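You operate a simulated robot arm through the tools that you are given. There is no shell and no other tool. Be economical: measure what you need, move in short steps, check, and stop when the job is done.

The job below is to be done with a simulated two-armed robot. You get a single attempt, and the scene is never put back.

JOB
Pack the purple and white canisters in the purple-lidded case; carry it across the packing table.
Fine: open the lid and shut it again before you lift; set the case on the white end; the other canisters stay where they stand. Set down upright: what you pick out.

The check looks at the end state, three seconds after you hand in, the way a careful person would. Anything else that was tipped, shoved, dropped, spilled or broken makes it a failure. A push-on lid holds only when it is set on centred and level and pressed home; a screw cap is set on level and turned clockwise until tight.

ROBOT AND FRAMES
Two 6-joint arms with two-finger parallel grippers on one trunk, on a base that drives. Base frame: it is fixed to the floor where the robot stands at the start and does not move with it; the origin is under the middle of the robot, x ahead of it, y to its left, z up. Units: mm, rad, N and s.
The left shoulder is at the start at [60, 187, 1097], the right one opposite. With the tool pointing down near the work surface each hand reaches from about 200 to 620 mm from the robot's upright axis, wherever it stands, measured 20 degrees to its own side. Places, roughly: inside of the purple-lidded case [600, 0, 800]; purple case lid [500, 0, 900]; white end of the packing table [600, -600, 800]. Payload 1.57 kg a hand.
The tool frame of a hand sits at the grasp point between the pads (the TCP): z along the fingers, y along the line on which they close. The tips reach 30 mm beyond it. The gripper opens to 110 mm. The fingers are 24 mm wide and 12 mm thick; the gripper's body (48 by 112 mm) begins 78 mm behind the TCP.
Orientation is told as [roll, pitch, yaw] about the base's x, y, z axes, in that order, counted from this pose: with the fingers straight down and closing along the base's y, the tool's x points along the base's -x, its y along +y and its z along -z.

CONTROLS
- The arms move only by the tool nudge_tool. It takes "left_increments", "right_increments" or both (then of equal length, played together; a hand with none holds still); each is a list of rows, each an object of numbers (a shift or turn left out is 0, a gripper value left out holds the last): "dx", "dy", "dz": the shift along the tool's x, y, z in mm; "ax", "ay", "az": the turn, a rotation vector about the tool's x, y, z in rad; "gripper": the finger opening in mm, from 0 to 110. In form: [{"dx": .., "dy": .., "dz": .., "ax": .., "ay": .., "az": .., "gripper": ..}, ...]. A call has 1 to 8 rows; each row shifts and turns the commanded pose from where the row before left it, along the tool's axes as they then stand. A row lasts 0.2 s, in which the tool goes at most 50 mm and 0.15 rad; a call with a longer step from one row to the next is refused whole, and so is a gripper value outside its range. Where a pose cannot be reached the arm comes as near as it can. A force on the tool above 40 N (or 10 N above the force at the start of the call, whichever is more), or a blocked arm, ends the call early, and 0.2 s more pass. The fingers move at their own pace (about 153 mm/s each) and stop on an object; they squeeze with about 42 N. The grip force told is the motor's: it shows also when the fingers shut on nothing. Time passes only in rows, and 0.2 s behind the last, so rows that do not move let the fingers close. The reply holds the time, the measured pose of the TCP, the force on the tool along the base axes, the opening and the grip force, in the units named above and with some noise, with the torque about the TCP (base axes, N m) and any sound that the robot's microphone picked up.
- Cameras (640 x 400 px; columns grow to the right, rows downward): "scene" is now at [14.8, -27, 1642.3]; the picture's right is [-0.34, -0.94, 0.00], its down [-0.69, 0.25, -0.68] and it looks along [0.64, -0.23, -0.73] (base axes); focal length 260 px, centre (320, 200). "left" rides on the left gripper at [70, -16, -141] in its tool frame; the picture's right is [0.23, 0.97, 0.00], its down [-0.86, 0.20, -0.48] and it looks along [-0.47, 0.11, 0.88] (tool axes); focal length 222 px, centre (320, 200). "right" rides on the right gripper at [70, 16, -141] in its tool frame; the picture's right is [-0.23, 0.97, 0.00], its down [-0.86, -0.20, -0.48] and it looks along [-0.47, -0.11, 0.88] (tool axes); focal length 222 px, centre (320, 200). There is no depth. A picture from a camera that has moved, and an enlarged one, comes with that camera's place and axes in the base frame and with its lens.
- camera(camera): a new picture of that camera. It takes no simulated time.
- slide_trunk(by): slides the trunk up (or, below 0, down) by that many mm; the arms and the scene camera ride with it, the base frame stays. It gives what a move gives, with no picture.
- base_move(legs): drives the robot by 1 to 6 legs, each [ahead, left, turn to the left] in mm, mm and rad, along the robot's own axes; the way and the turn of a leg run together, so that a leg with both is an arc; at most 1500 mm and 3.142 rad a leg. The arms and the cameras ride along, it lands a little off, and it stops where it bumps. It gives what a move gives.
- head_to(pan, tilt): turns the head with the scene camera to pan (to the left, within 1.501 rad either way) and tilt (down, from -0.506 to 1.204), counted from straight ahead of the robot. It gives what a move gives.
- close_up(camera, box): a new picture of the part [left, top, right, bottom] of that camera's present view, enlarged. It takes no simulated time.
- hand_in(): hands the job in; it is judged then, once.

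Work in short steps. Places have to be worked out from the pictures, the camera data and where the tool is seen: move nearer, look again, correct. Check each grasp and each placing, and mend what went wrong. You have 120 turns and 100 pictures in all, those below and enlarged ones among them. Open the grippers and draw the arms clear of the work before you hand the job in, unless the task says otherwise; then end with one line.

The tools are called by a JSON object that holds its "fn" and its "kwargs". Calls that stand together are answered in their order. nudge_tool: Moves the arms, as the interface text tells. Its arguments: {"type":"object","properties":{"left_increments":{"type":"array"},"right_increments":{"type":"array"}},"required":[]} The other tools are called the same way: slide_trunk (by) slides the trunk up or down; base_move (legs) drives the base; head_to (pan, tilt) turns the head that bears the scene camera; camera (camera) takes a picture; close_up (camera, box) takes an enlarged picture of a part of a camera's view; hand_in () hands the job in.

At the start:

```text
clock: 0.0
left_position: [401.5, 56.9, 1305.7]
left_tool_rot: [0.0, 0.0, -0.001]
left_wrist_force: [-0.1, -0.2, -0.3]
left_moment: [-0.02, -0.01, 0.01]
left_finger_gap: 110.1
left_finger_force: 0.0
right_position: [384.8, -265.8, 1269.8]
right_tool_rot: [-0.001, 0.0, -0.001]
right_wrist_force: [-0.2, -0.4, -0.2]
right_moment: [-0.03, -0.01, 0.01]
right_finger_gap: 109.7
right_finger_force: 0.1
trunk travel left (down, up): [-725.0, 265.0]
robot x, y, heading: [-3.7, -3.2, -0.002]
head pan, tilt: [-0.347, 0.819]
```

scene: 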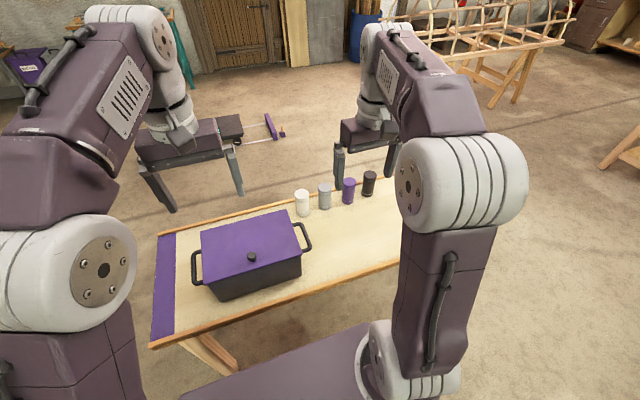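
right: 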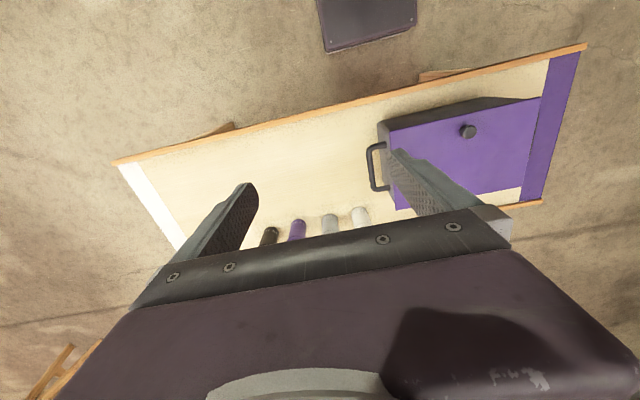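
left: 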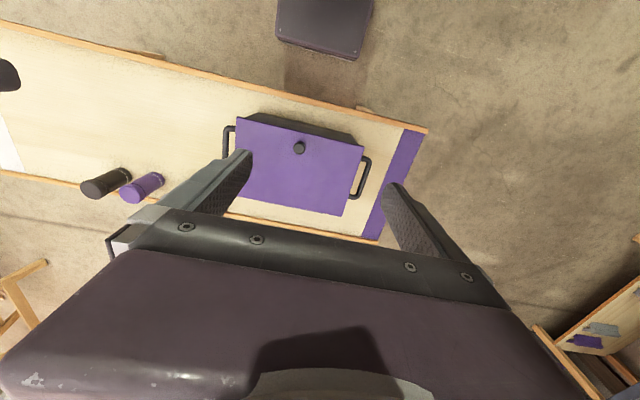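

The scene shows the case at the purple end, the knob near the front of its lid, and a row of four canisters (white, grey, purple, black) near the far edge. I'll enlarge the case and the canisters before moving.

{"fn": "close_up", "kwargs": {"camera": "scene", "box": [140, 160, 340, 320]}}

{"fn": "close_up", "kwargs": {"camera": "left", "box": [200, 80, 440, 260]}}

{"fn": "close_up", "kwargs": {"camera": "scene", "box": [280, 150, 440, 270]}}

```text
2.50 times, centred on (240, 240) of scene
camera zoom: at [14.8, -27.0, 1642.3], right [-0.34, -0.94, 0.0], down [-0.69, 0.25, -0.68], along [0.64, -0.23, -0.73], focal length 650 px, centre (520, 100)
```

zoom: 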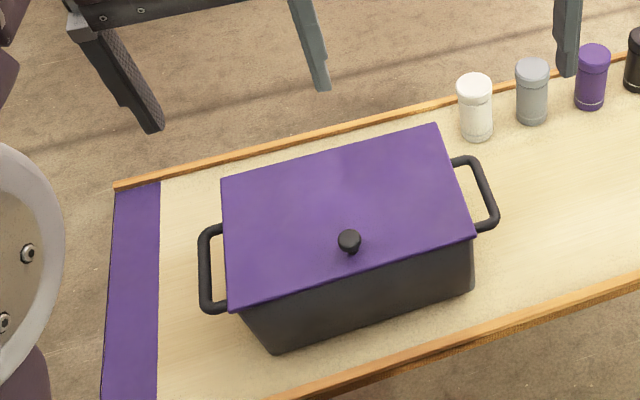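

```text
2.22 times, centred on (320, 170) of left
camera zoom: at [331.9, 41.2, 1447.6], right [-0.23, 0.97, 0.0], down [0.86, 0.2, 0.48], along [0.47, 0.11, -0.88], focal length 494 px, centre (320, 267)
```

zoom: 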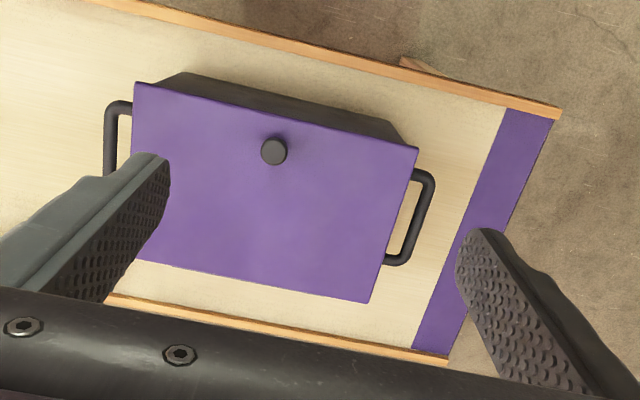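

```text
3.33 times, centred on (360, 210) of scene
camera zoom: at [14.8, -27.0, 1642.3], right [-0.34, -0.94, 0.0], down [-0.69, 0.25, -0.68], along [0.64, -0.23, -0.73], focal length 867 px, centre (187, 167)
```

zoom: 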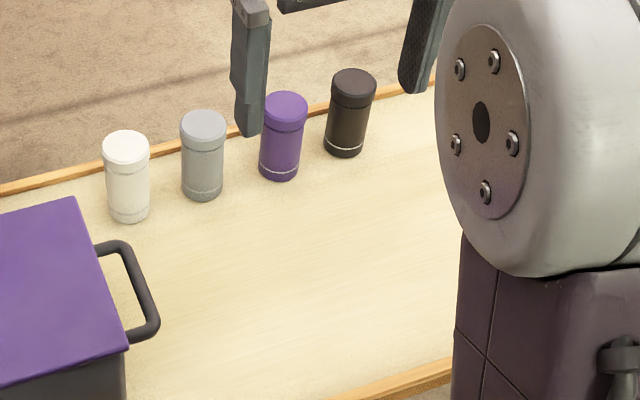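

Rough estimates: lid spans x≈453–660, y≈-122–185, top at z≈905. The knob is at about [486, 31, 930]. The canisters stand at x≈740, with white y≈-205, grey -309, purple -423 and black ≈-530. I'll look steeply down and to the right to see how the base fits against the table and where the white end is.

{"fn": "head_to", "kwargs": {"pan": 0.0, "tilt": 1.15}}

{"fn": "camera", "kwargs": {"camera": "scene"}}

{"fn": "head_to", "kwargs": {"pan": -1.1, "tilt": 0.8}}

{"fn": "camera", "kwargs": {"camera": "scene"}}

```text
clock: 0.8
left_position: [403.2, 57.6, 1307.1]
left_tool_rot: [0.002, 0.0, -0.001]
left_wrist_force: [-0.4, 0.5, 0.1]
left_moment: [0.01, 0.03, 0.01]
left_finger_gap: 110.0
left_finger_force: 0.1
right_position: [385.5, -265.3, 1270.2]
right_tool_rot: [-0.001, 0.001, 0.0]
right_wrist_force: [0.4, 0.4, 0.3]
right_moment: [0.0, -0.04, 0.0]
right_finger_gap: 109.9
right_finger_force: 0.0
trunk travel left (down, up): [-725.0, 265.0]
robot x, y, heading: [-1.4, 2.4, -0.006]
head pan, tilt: [0.0, 1.15]
```

```text
93 pictures are left
camera scene: at [-0.6, 0.0, 1619.0], right [0.0, -1.0, 0.0], down [-0.91, 0.0, -0.41], along [0.41, 0.0, -0.91], focal length 260 px, centre (320, 200)
```

scene: 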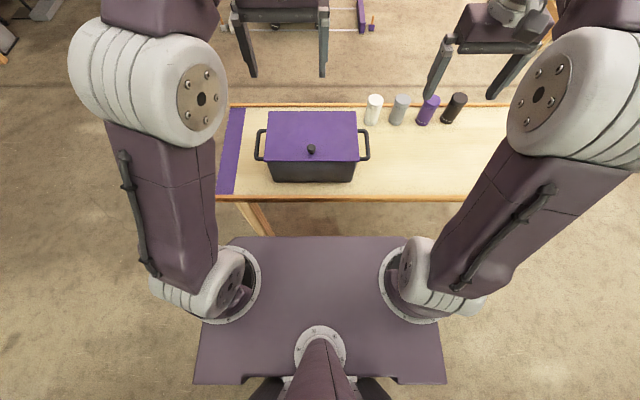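

```text
clock: 2.2
left_position: [402.8, 57.4, 1307.8]
left_tool_rot: [-0.001, 0.0, -0.001]
left_wrist_force: [0.1, -0.5, 0.0]
left_moment: [0.0, 0.01, -0.04]
left_finger_gap: 110.0
left_finger_force: 0.0
right_position: [386.9, -265.4, 1270.5]
right_tool_rot: [0.0, 0.0, 0.0]
right_wrist_force: [-0.5, -0.4, -0.5]
right_moment: [-0.01, -0.02, 0.01]
right_finger_gap: 109.9
right_finger_force: 0.0
trunk travel left (down, up): [-725.0, 265.0]
robot x, y, heading: [1.8, 0.2, 0.001]
head pan, tilt: [-1.1, 0.799]
```

```text
92 pictures are left
camera scene: at [-23.5, -71.7, 1643.8], right [-0.89, -0.45, 0.0], down [-0.33, 0.64, -0.7], along [0.32, -0.62, -0.72], focal length 260 px, centre (320, 200)
```

scene: 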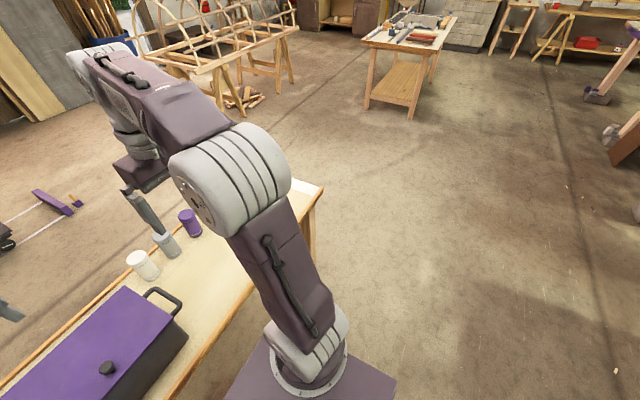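

The table spans x≈399–844 and y≈-920–390. The case sits with its hinge side to the rear (x≈665) and the knob near [485, 29, 930]. The base has about 235 mm to the table edge, so I'll drive ahead 180 mm and right 150 mm, then look again.

{"fn": "base_move", "kwargs": {"legs": [[180, -150, 0]]}}

{"fn": "head_to", "kwargs": {"pan": 0.35, "tilt": 1.0}}

{"fn": "camera", "kwargs": {"camera": "scene"}}

{"fn": "camera", "kwargs": {"camera": "left"}}

```text
clock: 3.9
left_position: [576.6, -92.4, 1308.4]
left_tool_rot: [-0.002, -0.001, -0.004]
left_wrist_force: [0.5, -0.6, -0.1]
left_moment: [-0.01, -0.02, 0.02]
left_finger_gap: 110.0
left_finger_force: 0.1
right_position: [558.6, -415.0, 1271.0]
right_tool_rot: [0.0, -0.001, -0.004]
right_wrist_force: [-0.4, 0.2, 0.3]
right_moment: [-0.02, -0.05, -0.03]
right_finger_gap: 109.8
right_finger_force: 0.1
trunk travel left (down, up): [-725.0, 265.0]
robot x, y, heading: [178.1, -150.3, -0.007]
head pan, tilt: [-1.1, 0.799]
```

```text
clock: 5.5
left_position: [578.0, -94.0, 1306.8]
left_tool_rot: [-0.001, 0.0, -0.005]
left_wrist_force: [0.5, -0.6, 0.3]
left_moment: [-0.01, 0.0, -0.03]
left_finger_gap: 109.7
left_finger_force: 0.1
right_position: [559.6, -415.0, 1270.5]
right_tool_rot: [0.0, 0.0, -0.001]
right_wrist_force: [-0.3, -0.8, 0.1]
right_moment: [0.0, -0.02, -0.01]
right_finger_gap: 110.0
right_finger_force: 0.0
trunk travel left (down, up): [-725.0, 265.0]
robot x, y, heading: [176.5, -151.0, -0.009]
head pan, tilt: [0.351, 1.0]
```

```text
91 pictures are left
camera scene: at [181.0, -125.3, 1628.7], right [0.34, -0.94, 0.0], down [-0.79, -0.29, -0.54], along [0.51, 0.18, -0.84], focal length 260 px, centre (320, 200)
```

scene: 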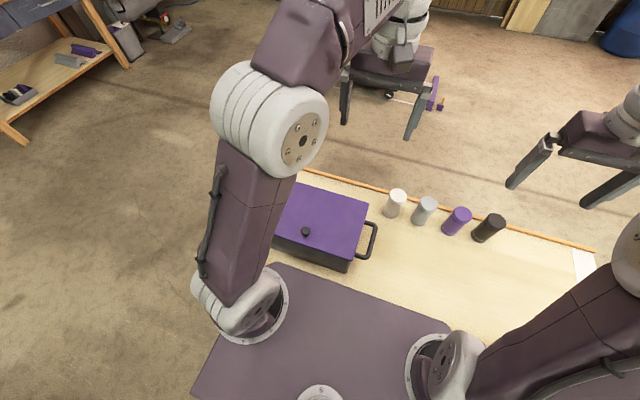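

```text
90 pictures are left
camera left: at [507.7, -109.3, 1447.8], right [-0.22, 0.97, 0.0], down [0.86, 0.2, 0.48], along [0.47, 0.11, -0.88], focal length 222 px, centre (320, 200)
```

left: 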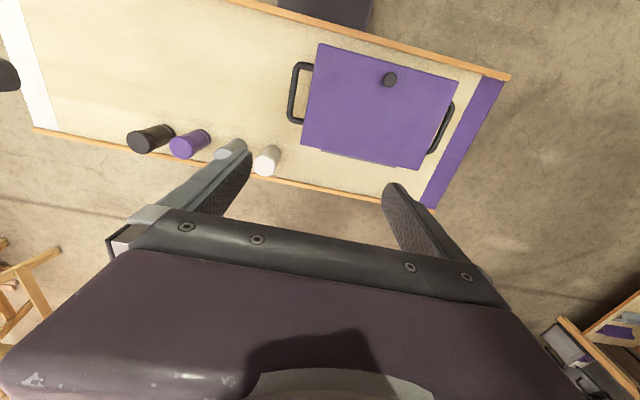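

The knob is at about [481, 28] in both views. I'll bring the left hand above it, stopping around z≈1010.

{"fn": "nudge_tool", "kwargs": {"left_increments": [{"dx": 12, "dy": 15, "dz": 37, "gripper": 70}, {"dx": 12, "dy": 15, "dz": 37}, {"dx": 12, "dy": 15, "dz": 37}, {"dx": 12, "dy": 15, "dz": 37}, {"dx": 12, "dy": 15, "dz": 37}, {"dx": 12, "dy": 15, "dz": 37}, {"dx": 12, "dy": 15, "dz": 37}, {"dx": 12, "dy": 15, "dz": 37}]}}

{"fn": "camera", "kwargs": {"camera": "left"}}

{"fn": "close_up", "kwargs": {"camera": "scene", "box": [240, 140, 400, 300]}}

```text
clock: 7.3
left_position: [485.0, 26.4, 1011.9]
left_tool_rot: [0.002, -0.001, -0.004]
left_wrist_force: [0.7, 0.0, -0.5]
left_moment: [-0.01, 0.03, -0.01]
left_finger_gap: 70.0
left_finger_force: 0.1
right_position: [562.0, -416.3, 1269.9]
right_tool_rot: [-0.002, -0.001, -0.003]
right_wrist_force: [0.6, -1.1, 0.3]
right_moment: [-0.01, 0.01, 0.0]
right_finger_gap: 110.0
right_finger_force: 0.0
trunk travel left (down, up): [-725.0, 265.0]
robot x, y, heading: [174.4, -148.8, -0.002]
head pan, tilt: [0.351, 1.0]
```

```text
89 pictures are left
camera left: at [415.0, 11.3, 1151.9], right [-0.22, 0.97, 0.0], down [0.86, 0.2, 0.48], along [0.47, 0.11, -0.88], focal length 222 px, centre (320, 200)
```

left: 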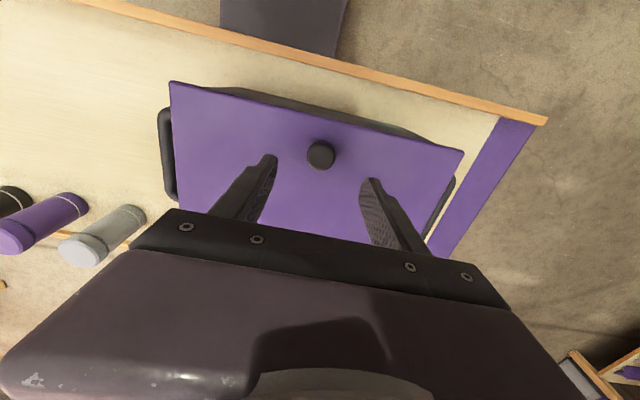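

```text
2.50 times, centred on (320, 220) of scene
camera zoom: at [182.3, -124.7, 1628.7], right [0.34, -0.94, 0.0], down [-0.79, -0.29, -0.54], along [0.51, 0.18, -0.84], focal length 650 px, centre (320, 150)
```

zoom: 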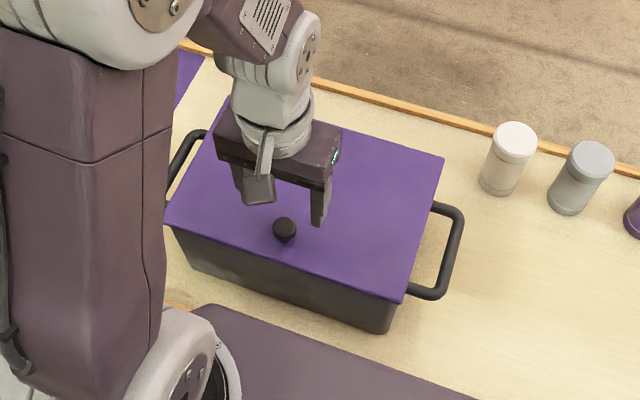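

The hand is over the knob, which sits about [483, 27]. I'll go down to TCP z≈950 and check from the cameras before closing.

{"fn": "nudge_tool", "kwargs": {"left_increments": [{"dx": 1, "dz": 22}, {"dz": 20}, {"dz": 20}]}}

{"fn": "camera", "kwargs": {"camera": "left"}}

{"fn": "close_up", "kwargs": {"camera": "scene", "box": [270, 180, 350, 260]}}

```text
clock: 8.1
left_position: [482.5, 26.9, 951.1]
left_tool_rot: [0.001, -0.007, -0.004]
left_wrist_force: [2.9, 5.2, 20.2]
left_moment: [0.33, 0.13, -0.01]
left_finger_gap: 69.9
left_finger_force: 0.0
right_position: [558.6, -416.1, 1271.1]
right_tool_rot: [0.0, -0.002, -0.002]
right_wrist_force: [0.0, 0.6, 0.0]
right_moment: [-0.01, -0.03, 0.0]
right_finger_gap: 110.1
right_finger_force: 0.1
trunk travel left (down, up): [-725.0, 265.0]
robot x, y, heading: [176.6, -149.2, -0.003]
head pan, tilt: [0.351, 1.0]
```

```text
87 pictures are left
camera left: at [410.6, 11.1, 1090.6], right [-0.22, 0.97, 0.0], down [0.85, 0.2, 0.48], along [0.47, 0.11, -0.87], focal length 222 px, centre (320, 200)
```

left: 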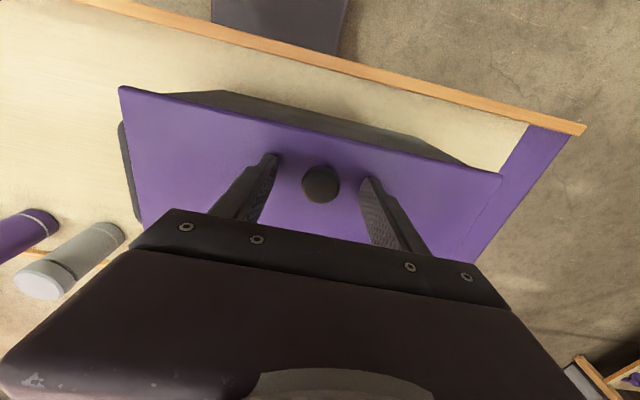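

```text
5.00 times, centred on (310, 220) of scene
camera zoom: at [178.3, -125.2, 1629.3], right [0.34, -0.94, 0.0], down [-0.79, -0.29, -0.54], along [0.51, 0.18, -0.84], focal length 1301 px, centre (370, 100)
```

zoom: 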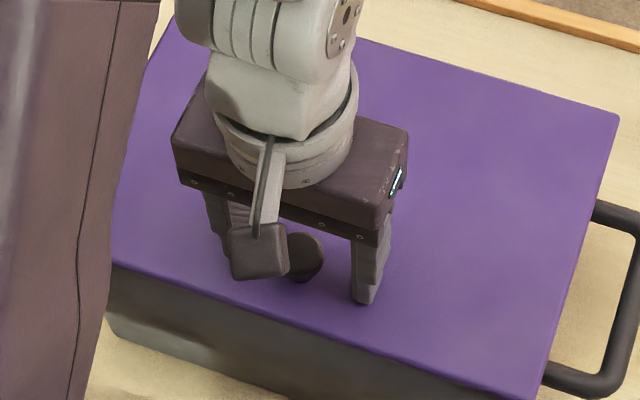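

The tips are touching the lid with 20 N, so the lid top is at z≈921. I'll back off 4 mm, shift 5 mm toward the robot to centre on the knob, and close.

{"fn": "nudge_tool", "kwargs": {"left_increments": [{"dz": -5}, {"dx": 5}, {"gripper": 0}, {}, {}]}}

{"fn": "camera", "kwargs": {"camera": "left"}}

```text
clock: 9.3
left_position: [476.5, 26.2, 954.3]
left_tool_rot: [-0.001, 0.0, -0.006]
left_wrist_force: [-4.2, 0.6, 0.5]
left_moment: [0.03, 0.07, -0.02]
left_finger_gap: 27.0
left_finger_force: 37.5
right_position: [559.4, -416.1, 1269.0]
right_tool_rot: [0.001, -0.002, -0.003]
right_wrist_force: [-1.1, 0.4, 0.2]
right_moment: [0.0, 0.0, 0.01]
right_finger_gap: 110.3
right_finger_force: 0.1
trunk travel left (down, up): [-725.0, 265.0]
robot x, y, heading: [177.3, -148.0, -0.003]
head pan, tilt: [0.351, 1.0]
```

```text
85 pictures are left
camera left: at [405.3, 10.1, 1094.7], right [-0.22, 0.97, 0.0], down [0.86, 0.2, 0.48], along [0.47, 0.11, -0.88], focal length 222 px, centre (320, 200)
```

left: 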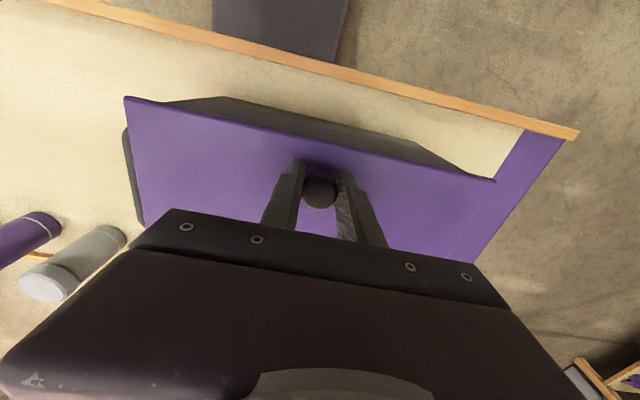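

The knob is gripped (27 mm). I'll lift gently by 12 mm along the arc about a rear hinge and read the force to confirm it is hinged.

{"fn": "nudge_tool", "kwargs": {"left_increments": [{"dz": -4, "dx": -0.6}, {"dz": -4, "dx": -0.7}, {"dz": -4, "dx": -0.8}, {}]}}

{"fn": "camera", "kwargs": {"camera": "left"}}

{"fn": "close_up", "kwargs": {"camera": "scene", "box": [240, 160, 400, 280]}}

```text
clock: 10.3
left_position: [478.6, 25.7, 965.9]
left_tool_rot: [0.0, 0.0, -0.004]
left_wrist_force: [-3.7, -1.0, -5.4]
left_moment: [-0.01, 1.11, -0.01]
left_finger_gap: 26.8
left_finger_force: 37.7
right_position: [561.4, -416.3, 1270.3]
right_tool_rot: [0.0, 0.001, -0.004]
right_wrist_force: [0.3, -0.7, 0.9]
right_moment: [0.01, 0.0, 0.01]
right_finger_gap: 109.9
right_finger_force: 0.0
trunk travel left (down, up): [-725.0, 265.0]
robot x, y, heading: [176.1, -151.3, -0.005]
head pan, tilt: [0.351, 1.0]
```

```text
84 pictures are left
camera left: at [408.4, 11.2, 1106.4], right [-0.22, 0.97, 0.0], down [0.86, 0.2, 0.48], along [0.47, 0.11, -0.88], focal length 222 px, centre (320, 200)
```

left: 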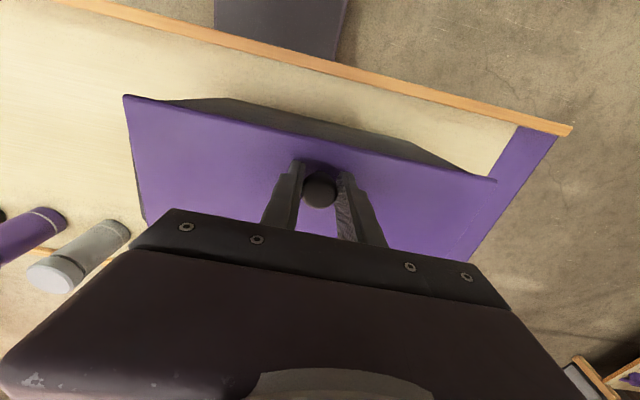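

```text
3.33 times, centred on (320, 220) of scene
camera zoom: at [181.2, -125.2, 1628.7], right [0.34, -0.94, 0.0], down [-0.79, -0.29, -0.54], along [0.51, 0.18, -0.84], focal length 867 px, centre (320, 133)
```

zoom: 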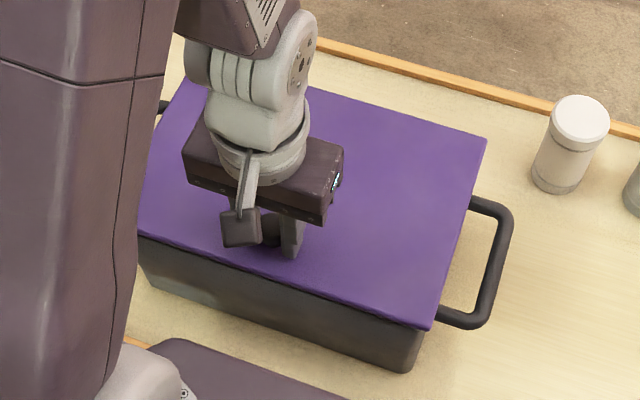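

The lid rises at the front with about 5 N and turns about the rear, so it is hinged. I'll follow the arc further to about 0.5 rad.

{"fn": "nudge_tool", "kwargs": {"left_increments": [{"dx": -2, "dz": -8.2}, {"dx": -2.2, "dz": -8.2}, {"dx": -2.8, "dz": -8}, {"dx": -3, "dz": -7.9}, {"dx": -3.6, "dz": -7.7}, {"dx": -3.8, "dz": -7.6}, {"dx": -5.7, "dz": -9.5}, {"dx": -6.1, "dz": -9}]}}

{"fn": "camera", "kwargs": {"camera": "left"}}

{"fn": "close_up", "kwargs": {"camera": "scene", "box": [240, 140, 400, 280]}}

```text
clock: 12.1
left_position: [507.8, 26.0, 1032.9]
left_tool_rot: [-0.001, 0.002, -0.003]
left_wrist_force: [-2.1, -0.5, -6.3]
left_moment: [0.01, 1.15, -0.04]
left_finger_gap: 26.8
left_finger_force: 37.9
right_position: [562.1, -416.2, 1269.6]
right_tool_rot: [-0.002, 0.0, -0.004]
right_wrist_force: [0.7, 0.1, -0.4]
right_moment: [0.01, -0.01, 0.02]
right_finger_gap: 109.8
right_finger_force: 0.0
trunk travel left (down, up): [-725.0, 265.0]
robot x, y, heading: [175.5, -150.2, -0.005]
head pan, tilt: [0.351, 1.0]
```

```text
82 pictures are left
camera left: at [437.3, 10.9, 1173.5], right [-0.22, 0.97, 0.0], down [0.86, 0.2, 0.48], along [0.47, 0.11, -0.88], focal length 222 px, centre (320, 200)
```

left: 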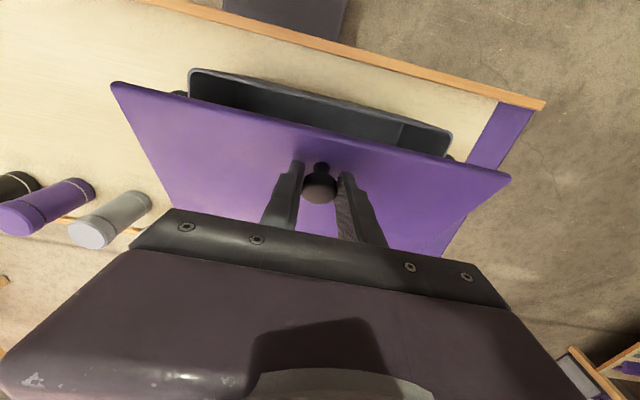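

```text
2.86 times, centred on (320, 210) of scene
camera zoom: at [181.4, -125.1, 1628.7], right [0.34, -0.94, 0.0], down [-0.79, -0.29, -0.54], along [0.51, 0.18, -0.84], focal length 743 px, centre (320, 171)
```

zoom: 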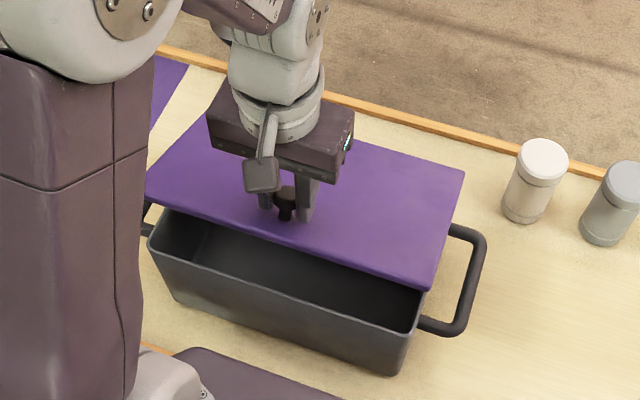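

The lid pivots cleanly at the rear. I'll continue the arc to about 1.3 rad.

{"fn": "nudge_tool", "kwargs": {"left_increments": [{"dx": -10.7, "dz": -13.2}, {"dx": -11.9, "dz": -12.1}, {"dx": -13, "dz": -10.8}, {"dx": -14.1, "dz": -9.4}, {"dx": -15, "dz": -7.9}, {"dx": -15.6, "dz": -6.5}, {"dx": -16.2, "dz": -4.8}, {"dx": -16.7, "dz": -3.3}]}}

{"fn": "camera", "kwargs": {"camera": "left"}}

{"fn": "close_up", "kwargs": {"camera": "scene", "box": [240, 120, 400, 280]}}

```text
clock: 13.9
left_position: [621.9, 24.3, 1098.2]
left_tool_rot: [0.0, 0.001, -0.004]
left_wrist_force: [-0.1, 0.5, 0.1]
left_moment: [-0.03, 0.03, -0.02]
left_finger_gap: 0.1
left_finger_force: 21.7
right_position: [561.6, -416.0, 1268.6]
right_tool_rot: [-0.001, 0.0, -0.003]
right_wrist_force: [-0.4, 0.4, -0.2]
right_moment: [0.01, 0.02, 0.01]
right_finger_gap: 110.0
right_finger_force: 0.0
trunk travel left (down, up): [-725.0, 265.0]
robot x, y, heading: [180.1, -149.6, 0.0]
head pan, tilt: [0.351, 1.0]
```

```text
80 pictures are left
camera left: at [552.4, 9.0, 1240.3], right [-0.22, 0.97, 0.0], down [0.86, 0.2, 0.48], along [0.47, 0.11, -0.88], focal length 222 px, centre (320, 200)
```

left: 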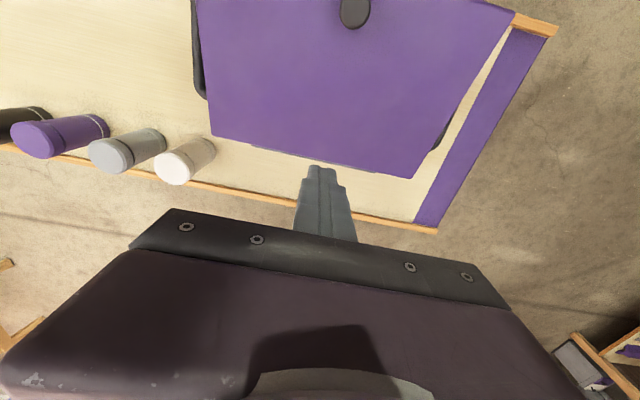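

```text
2.50 times, centred on (320, 200) of scene
camera zoom: at [182.2, -125.4, 1628.7], right [0.34, -0.94, 0.0], down [-0.79, -0.29, -0.54], along [0.51, 0.18, -0.84], focal length 650 px, centre (320, 200)
```

zoom: 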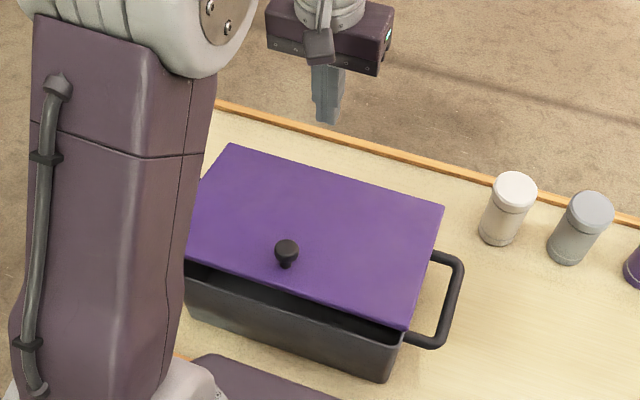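

The knob slipped out and the lid swung partly back (held or damped). I'll move the hand back up over the knob and see whether the lid is still sinking.

{"fn": "nudge_tool", "kwargs": {"left_increments": [{"dx": 30, "dz": -10, "gripper": 70}, {"dx": 35, "dz": 0}, {"dx": 30}]}}

{"fn": "camera", "kwargs": {"camera": "left"}}

{"fn": "close_up", "kwargs": {"camera": "scene", "box": [240, 120, 400, 280]}}

```text
clock: 14.7
left_position: [525.4, 26.6, 1110.4]
left_tool_rot: [-0.001, 0.001, -0.001]
left_wrist_force: [-0.8, -0.8, 0.1]
left_moment: [0.0, 0.02, -0.04]
left_finger_gap: 70.0
left_finger_force: 0.1
right_position: [560.4, -417.3, 1270.0]
right_tool_rot: [0.002, -0.001, -0.002]
right_wrist_force: [-0.2, -0.1, -0.4]
right_moment: [0.01, -0.01, 0.01]
right_finger_gap: 110.1
right_finger_force: 0.0
trunk travel left (down, up): [-725.0, 265.0]
robot x, y, heading: [176.9, -149.4, -0.004]
head pan, tilt: [0.351, 1.0]
```

```text
78 pictures are left
camera left: at [454.9, 11.2, 1250.7], right [-0.22, 0.97, 0.0], down [0.86, 0.2, 0.48], along [0.47, 0.11, -0.88], focal length 222 px, centre (320, 200)
```

left: 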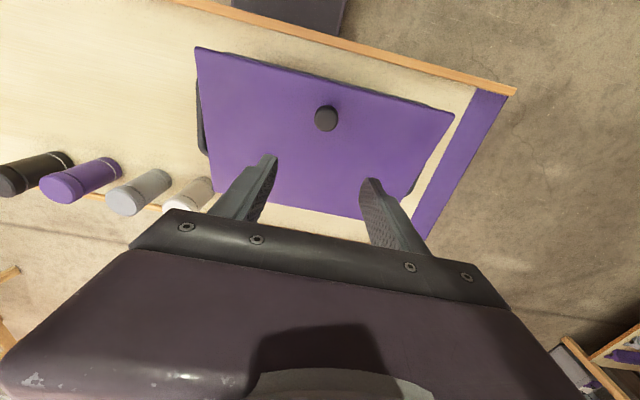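

```text
2.50 times, centred on (320, 200) of scene
camera zoom: at [180.0, -125.3, 1628.7], right [0.34, -0.94, 0.0], down [-0.79, -0.29, -0.54], along [0.51, 0.18, -0.84], focal length 650 px, centre (320, 200)
```

zoom: 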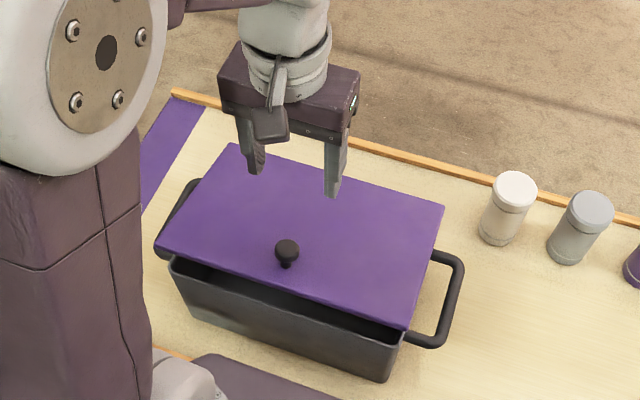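

The lid is stationary at about 0.3 rad (knob at about [490, 25, 995]), so the hinge holds by friction. I'll push it open from below its front edge with closed, forward-pitched fingers. First I'll back the base 130 mm for arm room and pitch the left tool about 43° forward.

{"fn": "base_move", "kwargs": {"legs": [[-130, 0, 0]]}}

{"fn": "nudge_tool", "kwargs": {"left_increments": [{"ay": -0.15, "gripper": 0}, {"ay": -0.15}, {"ay": -0.15}, {"ay": -0.15}, {"ay": -0.15}]}}

{"fn": "close_up", "kwargs": {"camera": "scene", "box": [200, 80, 440, 280]}}

```text
clock: 16.0
left_position: [397.7, 25.7, 1109.6]
left_tool_rot: [0.002, 0.003, -0.005]
left_wrist_force: [0.5, 1.2, -0.5]
left_moment: [0.0, -0.03, 0.0]
left_finger_gap: 70.0
left_finger_force: 0.1
right_position: [431.5, -415.9, 1268.9]
right_tool_rot: [-0.001, 0.002, -0.005]
right_wrist_force: [0.7, 0.6, 0.2]
right_moment: [-0.05, -0.01, 0.02]
right_finger_gap: 110.0
right_finger_force: 0.0
trunk travel left (down, up): [-725.0, 265.0]
robot x, y, heading: [45.3, -152.8, -0.003]
head pan, tilt: [0.351, 1.0]
```

```text
clock: 17.2
left_position: [444.0, 24.1, 1144.9]
left_tool_rot: [0.004, -0.721, -0.006]
left_wrist_force: [0.2, -0.8, 0.0]
left_moment: [-0.02, 0.0, -0.03]
left_finger_gap: 0.0
left_finger_force: 21.6
left hand out of reach, approached as far as the arm can: row 4, 5
right_position: [429.6, -416.8, 1269.1]
right_tool_rot: [-0.001, 0.0, -0.005]
right_wrist_force: [-0.1, -0.3, 0.5]
right_moment: [-0.02, 0.0, 0.0]
right_finger_gap: 110.0
right_finger_force: 0.0
trunk travel left (down, up): [-725.0, 265.0]
robot x, y, heading: [46.6, -150.1, -0.006]
head pan, tilt: [0.351, 1.0]
```

```text
2.00 times, centred on (320, 180) of scene
camera zoom: at [51.0, -124.9, 1628.7], right [0.34, -0.94, 0.0], down [-0.79, -0.28, -0.54], along [0.51, 0.18, -0.84], focal length 520 px, centre (320, 240)
```

zoom: 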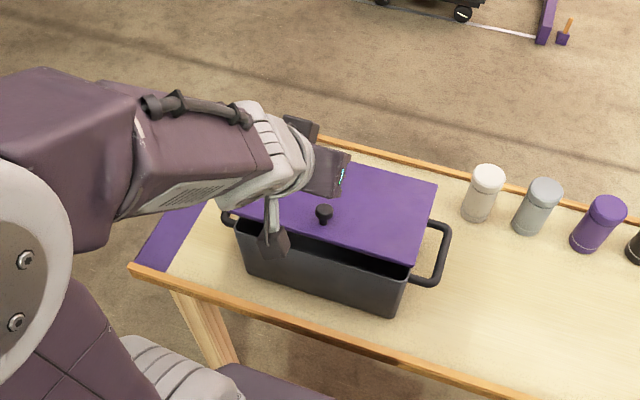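

The arm is too folded here and comes up short (TCP at [444, 24, 1145]). I'll back off another 120 mm for room and then drop the hand in front of the case.

{"fn": "base_move", "kwargs": {"legs": [[-120, 0, 0]]}}

{"fn": "nudge_tool", "kwargs": {"left_increments": [{}]}}

```text
clock: 18.4
left_position: [325.1, 24.3, 1144.8]
left_tool_rot: [0.006, -0.72, -0.007]
left_wrist_force: [0.2, 0.2, -0.3]
left_moment: [0.0, -0.01, -0.01]
left_finger_gap: 0.1
left_finger_force: 20.9
right_position: [309.9, -416.4, 1268.6]
right_tool_rot: [0.0, 0.003, -0.008]
right_wrist_force: [0.3, -0.1, -0.7]
right_moment: [-0.01, -0.01, 0.01]
right_finger_gap: 110.0
right_finger_force: 0.0
trunk travel left (down, up): [-725.0, 265.0]
robot x, y, heading: [-76.1, -149.2, -0.006]
head pan, tilt: [0.351, 1.0]
```

```text
clock: 18.8
left_position: [324.4, 25.1, 1143.3]
left_tool_rot: [0.005, -0.718, -0.008]
left_wrist_force: [1.1, 0.3, -0.9]
left_moment: [-0.02, 0.05, 0.02]
left_finger_gap: 0.0
left_finger_force: 20.6
right_position: [309.9, -416.7, 1269.3]
right_tool_rot: [-0.002, 0.001, -0.006]
right_wrist_force: [0.7, 0.1, 0.2]
right_moment: [0.01, 0.0, 0.0]
right_finger_gap: 109.9
right_finger_force: 0.1
trunk travel left (down, up): [-725.0, 265.0]
robot x, y, heading: [-73.0, -152.0, -0.008]
head pan, tilt: [0.351, 1.0]
```

The pose is holding at [324, 25, 1144], pitch -0.72. Next I'll move down and forward to about [395, 25, 965], just in front of the raised lid edge.

{"fn": "nudge_tool", "kwargs": {"left_increments": [{"dx": 12.9, "dz": 36.3}, {"dx": 12.9, "dz": 36.3}, {"dx": 12.9, "dz": 36.3}, {"dx": 12.9, "dz": 36.3}, {"dx": 12.9, "dz": 36.3}]}}

{"fn": "close_up", "kwargs": {"camera": "scene", "box": [200, 40, 440, 200]}}

{"fn": "camera", "kwargs": {"camera": "left"}}

```text
clock: 20.0
left_position: [380.9, 1.1, 1029.0]
left_tool_rot: [0.021, -0.716, -0.015]
left_wrist_force: [-0.2, 0.4, -1.2]
left_moment: [-0.01, 0.01, 0.0]
left_finger_gap: 0.3
left_finger_force: 21.1
left hand out of reach, approached as far as the arm can: row 1, 2, 3, 4, 5
right_position: [311.2, -417.4, 1269.0]
right_tool_rot: [0.001, 0.003, -0.007]
right_wrist_force: [0.1, 0.4, 0.2]
right_moment: [-0.01, 0.04, -0.03]
right_finger_gap: 109.8
right_finger_force: 0.1
trunk travel left (down, up): [-725.0, 265.0]
robot x, y, heading: [-76.8, -147.1, -0.007]
head pan, tilt: [0.351, 1.0]
```

```text
2.50 times, centred on (320, 120) of scene
camera zoom: at [-67.9, -124.0, 1628.7], right [0.34, -0.94, 0.0], down [-0.79, -0.28, -0.54], along [0.51, 0.18, -0.84], focal length 650 px, centre (320, 400)
```

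zoom: 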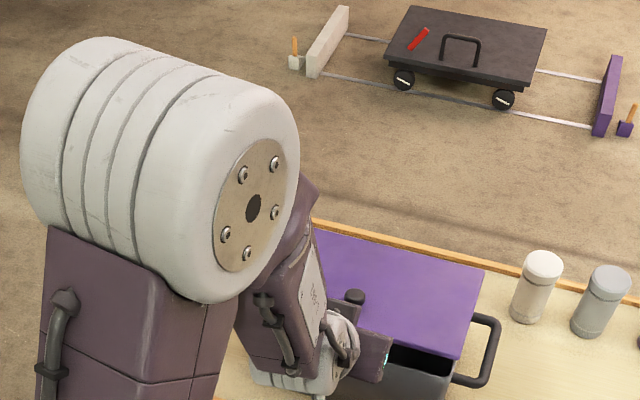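

```text
74 pictures are left
camera left: at [235.1, -16.5, 1088.3], right [-0.17, 0.98, -0.13], down [0.33, 0.18, 0.93], along [0.93, 0.11, -0.36], focal length 222 px, centre (320, 200)
```

left: 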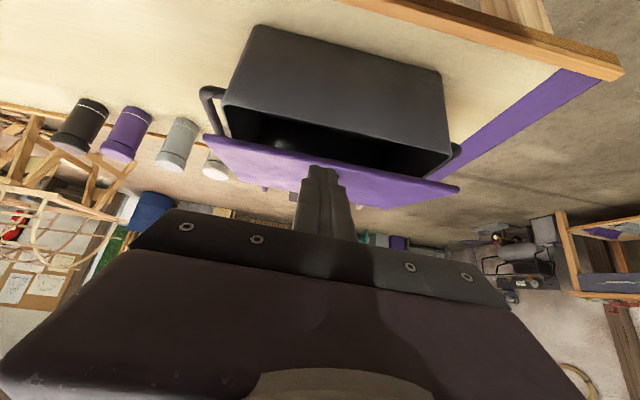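

The arm can't fold that low, but the tool attitude is fine, so I'll use the trunk and base instead. I'll lower the trunk 80 mm, drive ahead 50 mm and look.

{"fn": "slide_trunk", "kwargs": {"by": -80}}

{"fn": "base_move", "kwargs": {"legs": [[45, 0, 0]]}}

{"fn": "camera", "kwargs": {"camera": "left"}}

```text
clock: 21.2
left_position: [379.9, 0.0, 949.0]
left_tool_rot: [0.022, -0.716, -0.015]
left_wrist_force: [0.4, -0.3, 0.5]
left_moment: [-0.03, 0.01, -0.03]
left_finger_gap: 0.0
left_finger_force: 20.8
right_position: [308.3, -416.2, 1190.6]
right_tool_rot: [-0.001, 0.0, -0.006]
right_wrist_force: [0.3, -0.7, -0.3]
right_moment: [0.03, -0.01, -0.02]
right_finger_gap: 110.3
right_finger_force: 0.0
trunk travel left (down, up): [-645.0, 345.0]
robot x, y, heading: [-76.0, -149.0, -0.011]
head pan, tilt: [0.351, 1.0]
```

```text
clock: 22.1
left_position: [422.3, -1.1, 950.2]
left_tool_rot: [0.021, -0.717, -0.016]
left_wrist_force: [-0.7, -0.5, -0.3]
left_moment: [0.02, -0.04, 0.0]
left_finger_gap: 0.0
left_finger_force: 20.8
right_position: [349.9, -417.0, 1190.3]
right_tool_rot: [0.0, -0.001, -0.009]
right_wrist_force: [-0.3, -1.1, -0.4]
right_moment: [0.01, 0.01, -0.02]
right_finger_gap: 110.0
right_finger_force: 0.1
trunk travel left (down, up): [-645.0, 345.0]
robot x, y, heading: [-29.9, -152.3, -0.005]
head pan, tilt: [0.351, 1.0]
```

```text
73 pictures are left
camera left: at [275.6, -16.8, 1009.9], right [-0.17, 0.98, -0.13], down [0.33, 0.18, 0.93], along [0.93, 0.11, -0.35], focal length 222 px, centre (320, 200)
```

left: 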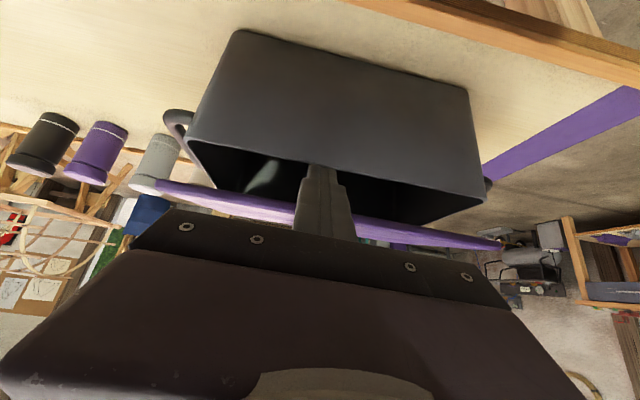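

The fingertips are in the gap between the rim and the raised lid edge. I'll advance a little and raise the trunk to catch the edge.

{"fn": "base_move", "kwargs": {"legs": [[18, 0, 0]]}}

{"fn": "slide_trunk", "kwargs": {"by": 35}}

{"fn": "camera", "kwargs": {"camera": "left"}}

{"fn": "close_up", "kwargs": {"camera": "scene", "box": [240, 80, 440, 240]}}

```text
clock: 22.9
left_position: [440.4, -1.0, 950.5]
left_tool_rot: [0.02, -0.719, -0.017]
left_wrist_force: [0.4, -0.3, 0.2]
left_moment: [0.04, -0.02, 0.02]
left_finger_gap: 0.3
left_finger_force: 21.6
right_position: [368.1, -417.4, 1191.9]
right_tool_rot: [-0.001, 0.0, -0.009]
right_wrist_force: [0.5, -0.1, 0.1]
right_moment: [-0.01, 0.0, -0.01]
right_finger_gap: 110.2
right_finger_force: 0.1
trunk travel left (down, up): [-645.0, 345.0]
robot x, y, heading: [-11.2, -150.2, -0.006]
head pan, tilt: [0.351, 1.0]
```

```text
clock: 23.6
left_position: [442.2, -1.7, 984.7]
left_tool_rot: [0.022, -0.717, -0.019]
left_wrist_force: [-0.1, -0.6, -0.2]
left_moment: [0.01, 0.0, 0.0]
left_finger_gap: 0.1
left_finger_force: 21.6
right_position: [370.4, -417.2, 1224.9]
right_tool_rot: [0.0, 0.0, -0.006]
right_wrist_force: [1.0, 0.5, 0.0]
right_moment: [0.0, 0.01, 0.01]
right_finger_gap: 110.1
right_finger_force: 0.0
trunk travel left (down, up): [-680.0, 310.0]
robot x, y, heading: [-13.7, -149.1, -0.009]
head pan, tilt: [0.351, 1.0]
```

```text
72 pictures are left
camera left: at [296.2, -17.2, 1044.2], right [-0.17, 0.98, -0.13], down [0.33, 0.18, 0.93], along [0.93, 0.11, -0.35], focal length 222 px, centre (320, 200)
```

left: 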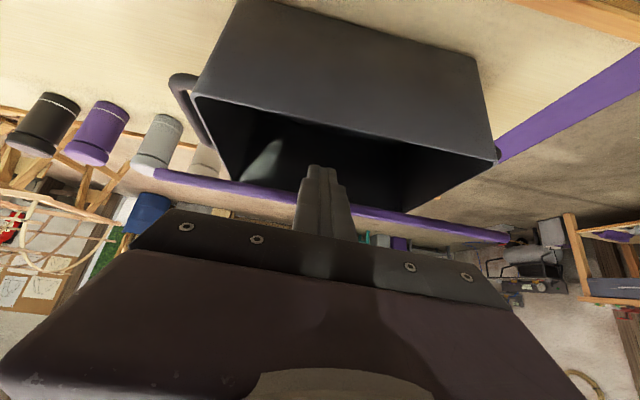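

```text
2.50 times, centred on (340, 160) of scene
camera zoom: at [-7.5, -124.5, 1583.7], right [0.34, -0.94, 0.0], down [-0.79, -0.28, -0.54], along [0.51, 0.18, -0.84], focal length 650 px, centre (270, 300)
```

zoom: 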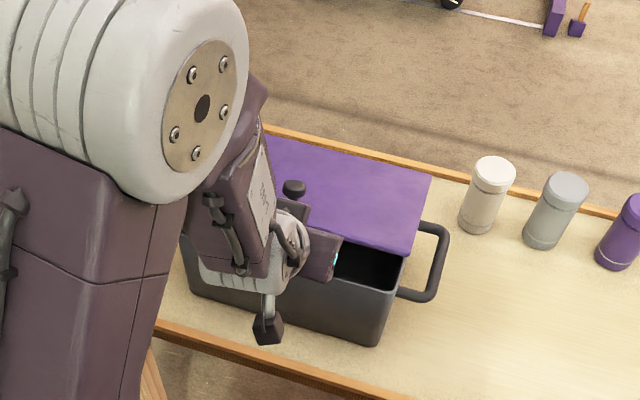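

No contact yet; the lid edge is about level with the TCP (≈[457, 987]). I'll keep raising in small steps.

{"fn": "slide_trunk", "kwargs": {"by": 35}}

{"fn": "camera", "kwargs": {"camera": "left"}}

```text
clock: 24.4
left_position: [441.5, -1.1, 1019.3]
left_tool_rot: [0.021, -0.717, -0.017]
left_wrist_force: [0.2, -0.3, 0.3]
left_moment: [0.0, 0.02, 0.0]
left_finger_gap: 0.0
left_finger_force: 21.5
right_position: [370.3, -416.8, 1259.5]
right_tool_rot: [0.0, 0.0, -0.01]
right_wrist_force: [0.2, -0.6, -0.1]
right_moment: [0.03, 0.0, 0.0]
right_finger_gap: 110.1
right_finger_force: 0.0
trunk travel left (down, up): [-715.0, 275.0]
robot x, y, heading: [-9.4, -150.1, -0.009]
head pan, tilt: [0.351, 1.0]
```

```text
70 pictures are left
camera left: at [295.9, -17.1, 1079.2], right [-0.17, 0.98, -0.13], down [0.33, 0.18, 0.93], along [0.93, 0.11, -0.35], focal length 222 px, centre (320, 200)
```

left: 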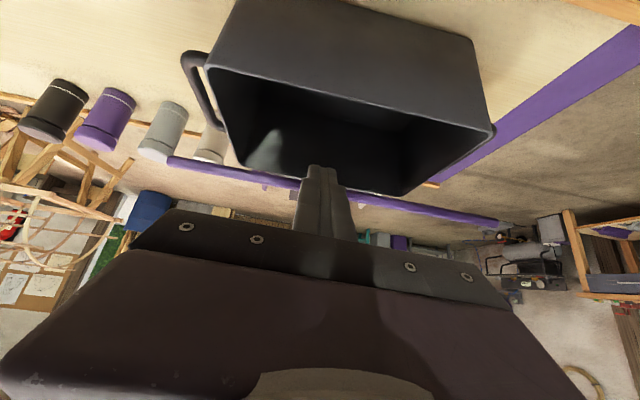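

Still no force, and the lid seems to move less than expected in the image. I'll look at it from the head.

{"fn": "close_up", "kwargs": {"camera": "scene", "box": [240, 80, 440, 240]}}

```text
2.50 times, centred on (340, 160) of scene
camera zoom: at [-7.9, -124.5, 1618.7], right [0.34, -0.94, 0.0], down [-0.79, -0.28, -0.54], along [0.51, 0.18, -0.84], focal length 650 px, centre (270, 300)
```

zoom: 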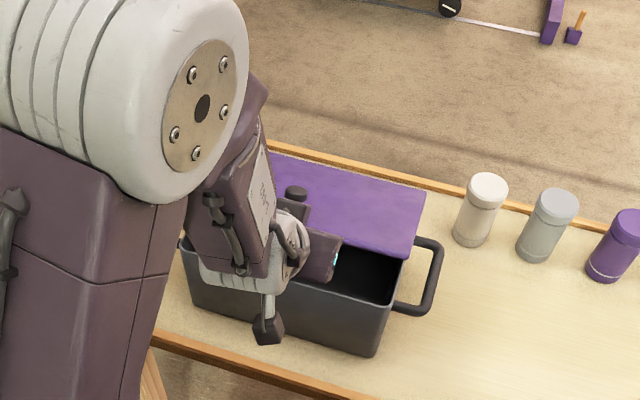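

The lid opening is widening as the fingers lift it. Now I'll push up and forward with the arm along the lid-edge arc.

{"fn": "nudge_tool", "kwargs": {"left_increments": [{"dx": -15, "dz": -3}, {"dx": -15, "dz": -3}, {"dx": -15, "dz": -3}, {"dx": -15, "dz": -3}]}}

{"fn": "close_up", "kwargs": {"camera": "scene", "box": [240, 80, 440, 240]}}

```text
clock: 25.4
left_position: [477.7, -1.7, 1068.6]
left_tool_rot: [0.021, -0.719, -0.018]
left_wrist_force: [0.2, -1.0, 0.7]
left_moment: [-0.03, 0.02, 0.01]
left_finger_gap: 0.0
left_finger_force: 21.4
right_position: [370.9, -417.5, 1259.9]
right_tool_rot: [-0.001, 0.002, -0.01]
right_wrist_force: [-0.3, -0.1, -0.2]
right_moment: [-0.01, 0.01, -0.03]
right_finger_gap: 110.0
right_finger_force: 0.0
trunk travel left (down, up): [-715.0, 275.0]
robot x, y, heading: [-13.0, -147.0, -0.006]
head pan, tilt: [0.351, 1.0]
```

```text
2.50 times, centred on (340, 160) of scene
camera zoom: at [-8.3, -124.5, 1618.7], right [0.34, -0.94, 0.0], down [-0.79, -0.28, -0.54], along [0.51, 0.18, -0.84], focal length 650 px, centre (270, 300)
```

zoom: 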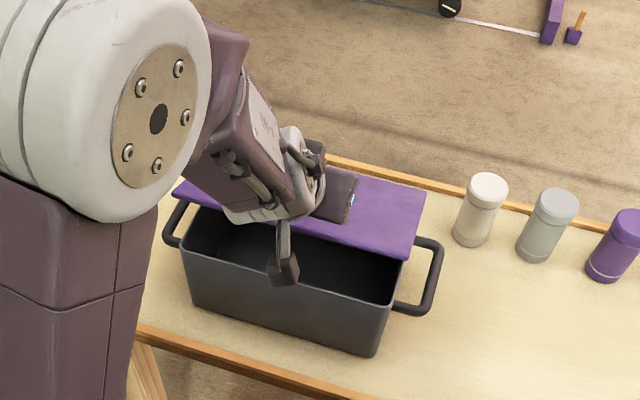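

Working it through, the lid edge sits at about [474, 1018] (0.5 rad), and the fingers passed just above it. I'll go back, drop lower, move in deeper and push again.

{"fn": "nudge_tool", "kwargs": {"left_increments": [{"dx": 23, "dz": 2}, {"dx": 23, "dz": 2}, {"dx": 23, "dz": 2}]}}

{"fn": "slide_trunk", "kwargs": {"by": -45}}

{"fn": "base_move", "kwargs": {"legs": [[35, 0, 0]]}}

{"fn": "camera", "kwargs": {"camera": "left"}}

```text
clock: 26.2
left_position: [433.5, 0.2, 1020.6]
left_tool_rot: [0.029, -0.714, -0.025]
left_wrist_force: [-0.7, -0.9, 0.2]
left_moment: [0.04, 0.0, -0.02]
left_finger_gap: 0.0
left_finger_force: 21.2
right_position: [369.8, -416.5, 1259.6]
right_tool_rot: [0.0, 0.0, -0.01]
right_wrist_force: [0.6, 0.1, 0.0]
right_moment: [0.02, -0.02, -0.02]
right_finger_gap: 109.8
right_finger_force: 0.1
trunk travel left (down, up): [-715.0, 275.0]
robot x, y, heading: [-11.9, -148.1, -0.006]
head pan, tilt: [0.351, 1.0]
```

```text
clock: 27.1
left_position: [431.9, 0.5, 974.2]
left_tool_rot: [0.029, -0.712, -0.025]
left_wrist_force: [-0.7, -0.3, 0.4]
left_moment: [-0.03, 0.03, -0.04]
left_finger_gap: 0.0
left_finger_force: 21.3
right_position: [369.8, -416.9, 1215.3]
right_tool_rot: [-0.002, 0.0, -0.008]
right_wrist_force: [-0.5, 0.1, -0.6]
right_moment: [0.04, 0.02, 0.0]
right_finger_gap: 109.9
right_finger_force: 0.0
trunk travel left (down, up): [-670.0, 320.0]
robot x, y, heading: [-10.6, -149.4, -0.008]
head pan, tilt: [0.351, 1.0]
```

```text
clock: 28.0
left_position: [463.8, -0.7, 976.6]
left_tool_rot: [0.027, -0.716, -0.025]
left_wrist_force: [0.1, 0.8, -0.2]
left_moment: [0.04, 0.0, 0.0]
left_finger_gap: 0.1
left_finger_force: 21.4
right_position: [399.2, -418.1, 1216.2]
right_tool_rot: [0.001, -0.003, -0.01]
right_wrist_force: [-0.3, -0.4, -0.3]
right_moment: [-0.01, -0.03, -0.03]
right_finger_gap: 109.9
right_finger_force: 0.0
trunk travel left (down, up): [-670.0, 320.0]
robot x, y, heading: [24.6, -147.3, -0.013]
head pan, tilt: [0.351, 1.0]
```

```text
67 pictures are left
camera left: at [316.8, -16.3, 1035.8], right [-0.16, 0.98, -0.13], down [0.33, 0.18, 0.93], along [0.93, 0.11, -0.35], focal length 222 px, centre (320, 200)
```

left: 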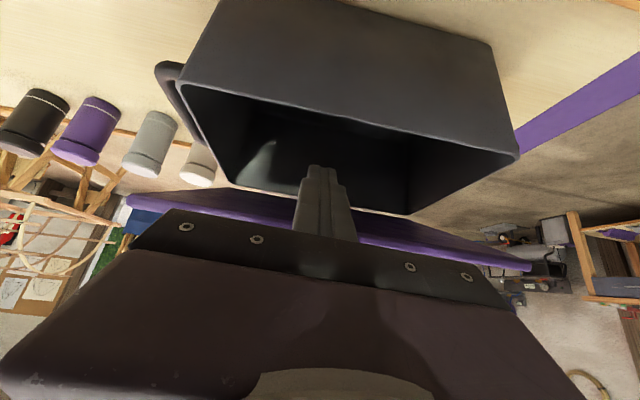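

Now the lid's underside is visible with the fingers beneath it. I'll raise the hand to take up contact.

{"fn": "nudge_tool", "kwargs": {"left_increments": [{"dx": -12.4, "dz": -9}, {"dx": -12.4, "dz": -9}, {"dx": -12.4, "dz": -9}]}}

{"fn": "camera", "kwargs": {"camera": "left"}}

{"fn": "close_up", "kwargs": {"camera": "scene", "box": [240, 80, 440, 240]}}

```text
clock: 28.8
left_position: [477.2, -0.4, 1020.1]
left_tool_rot: [0.028, -0.715, -0.025]
left_wrist_force: [-0.6, 1.0, -0.3]
left_moment: [0.04, 0.03, -0.01]
left_finger_gap: 0.0
left_finger_force: 21.3
right_position: [404.0, -418.7, 1215.1]
right_tool_rot: [-0.001, 0.002, -0.011]
right_wrist_force: [-0.7, 0.0, 0.1]
right_moment: [-0.01, 0.02, -0.03]
right_finger_gap: 110.0
right_finger_force: 0.0
trunk travel left (down, up): [-670.0, 320.0]
robot x, y, heading: [20.8, -151.9, -0.011]
head pan, tilt: [0.351, 1.0]
```

```text
66 pictures are left
camera left: at [331.5, -16.6, 1079.6], right [-0.17, 0.98, -0.13], down [0.33, 0.18, 0.93], along [0.93, 0.11, -0.36], focal length 222 px, centre (320, 200)
```

left: 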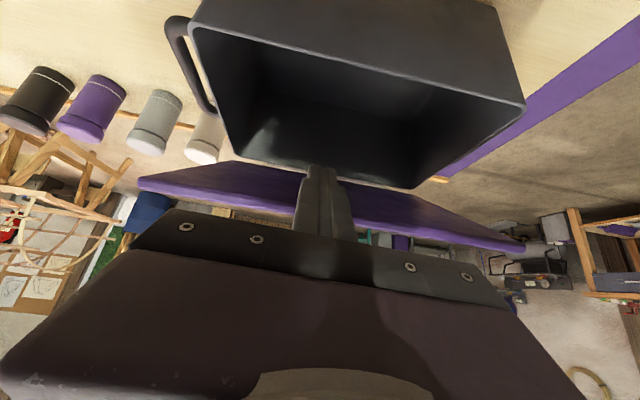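

```text
2.50 times, centred on (340, 160) of scene
camera zoom: at [26.8, -124.8, 1573.7], right [0.33, -0.94, 0.0], down [-0.79, -0.28, -0.54], along [0.51, 0.18, -0.84], focal length 650 px, centre (270, 300)
```

zoom: 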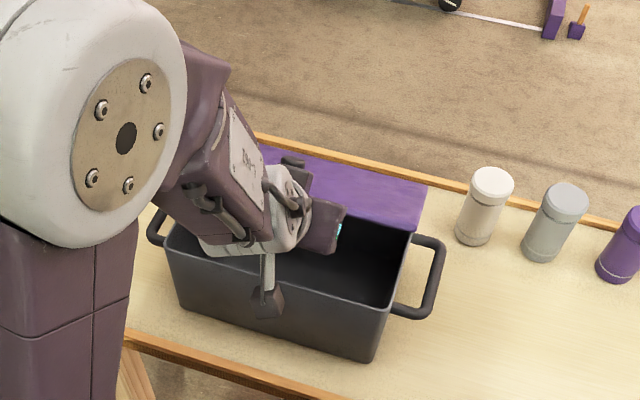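

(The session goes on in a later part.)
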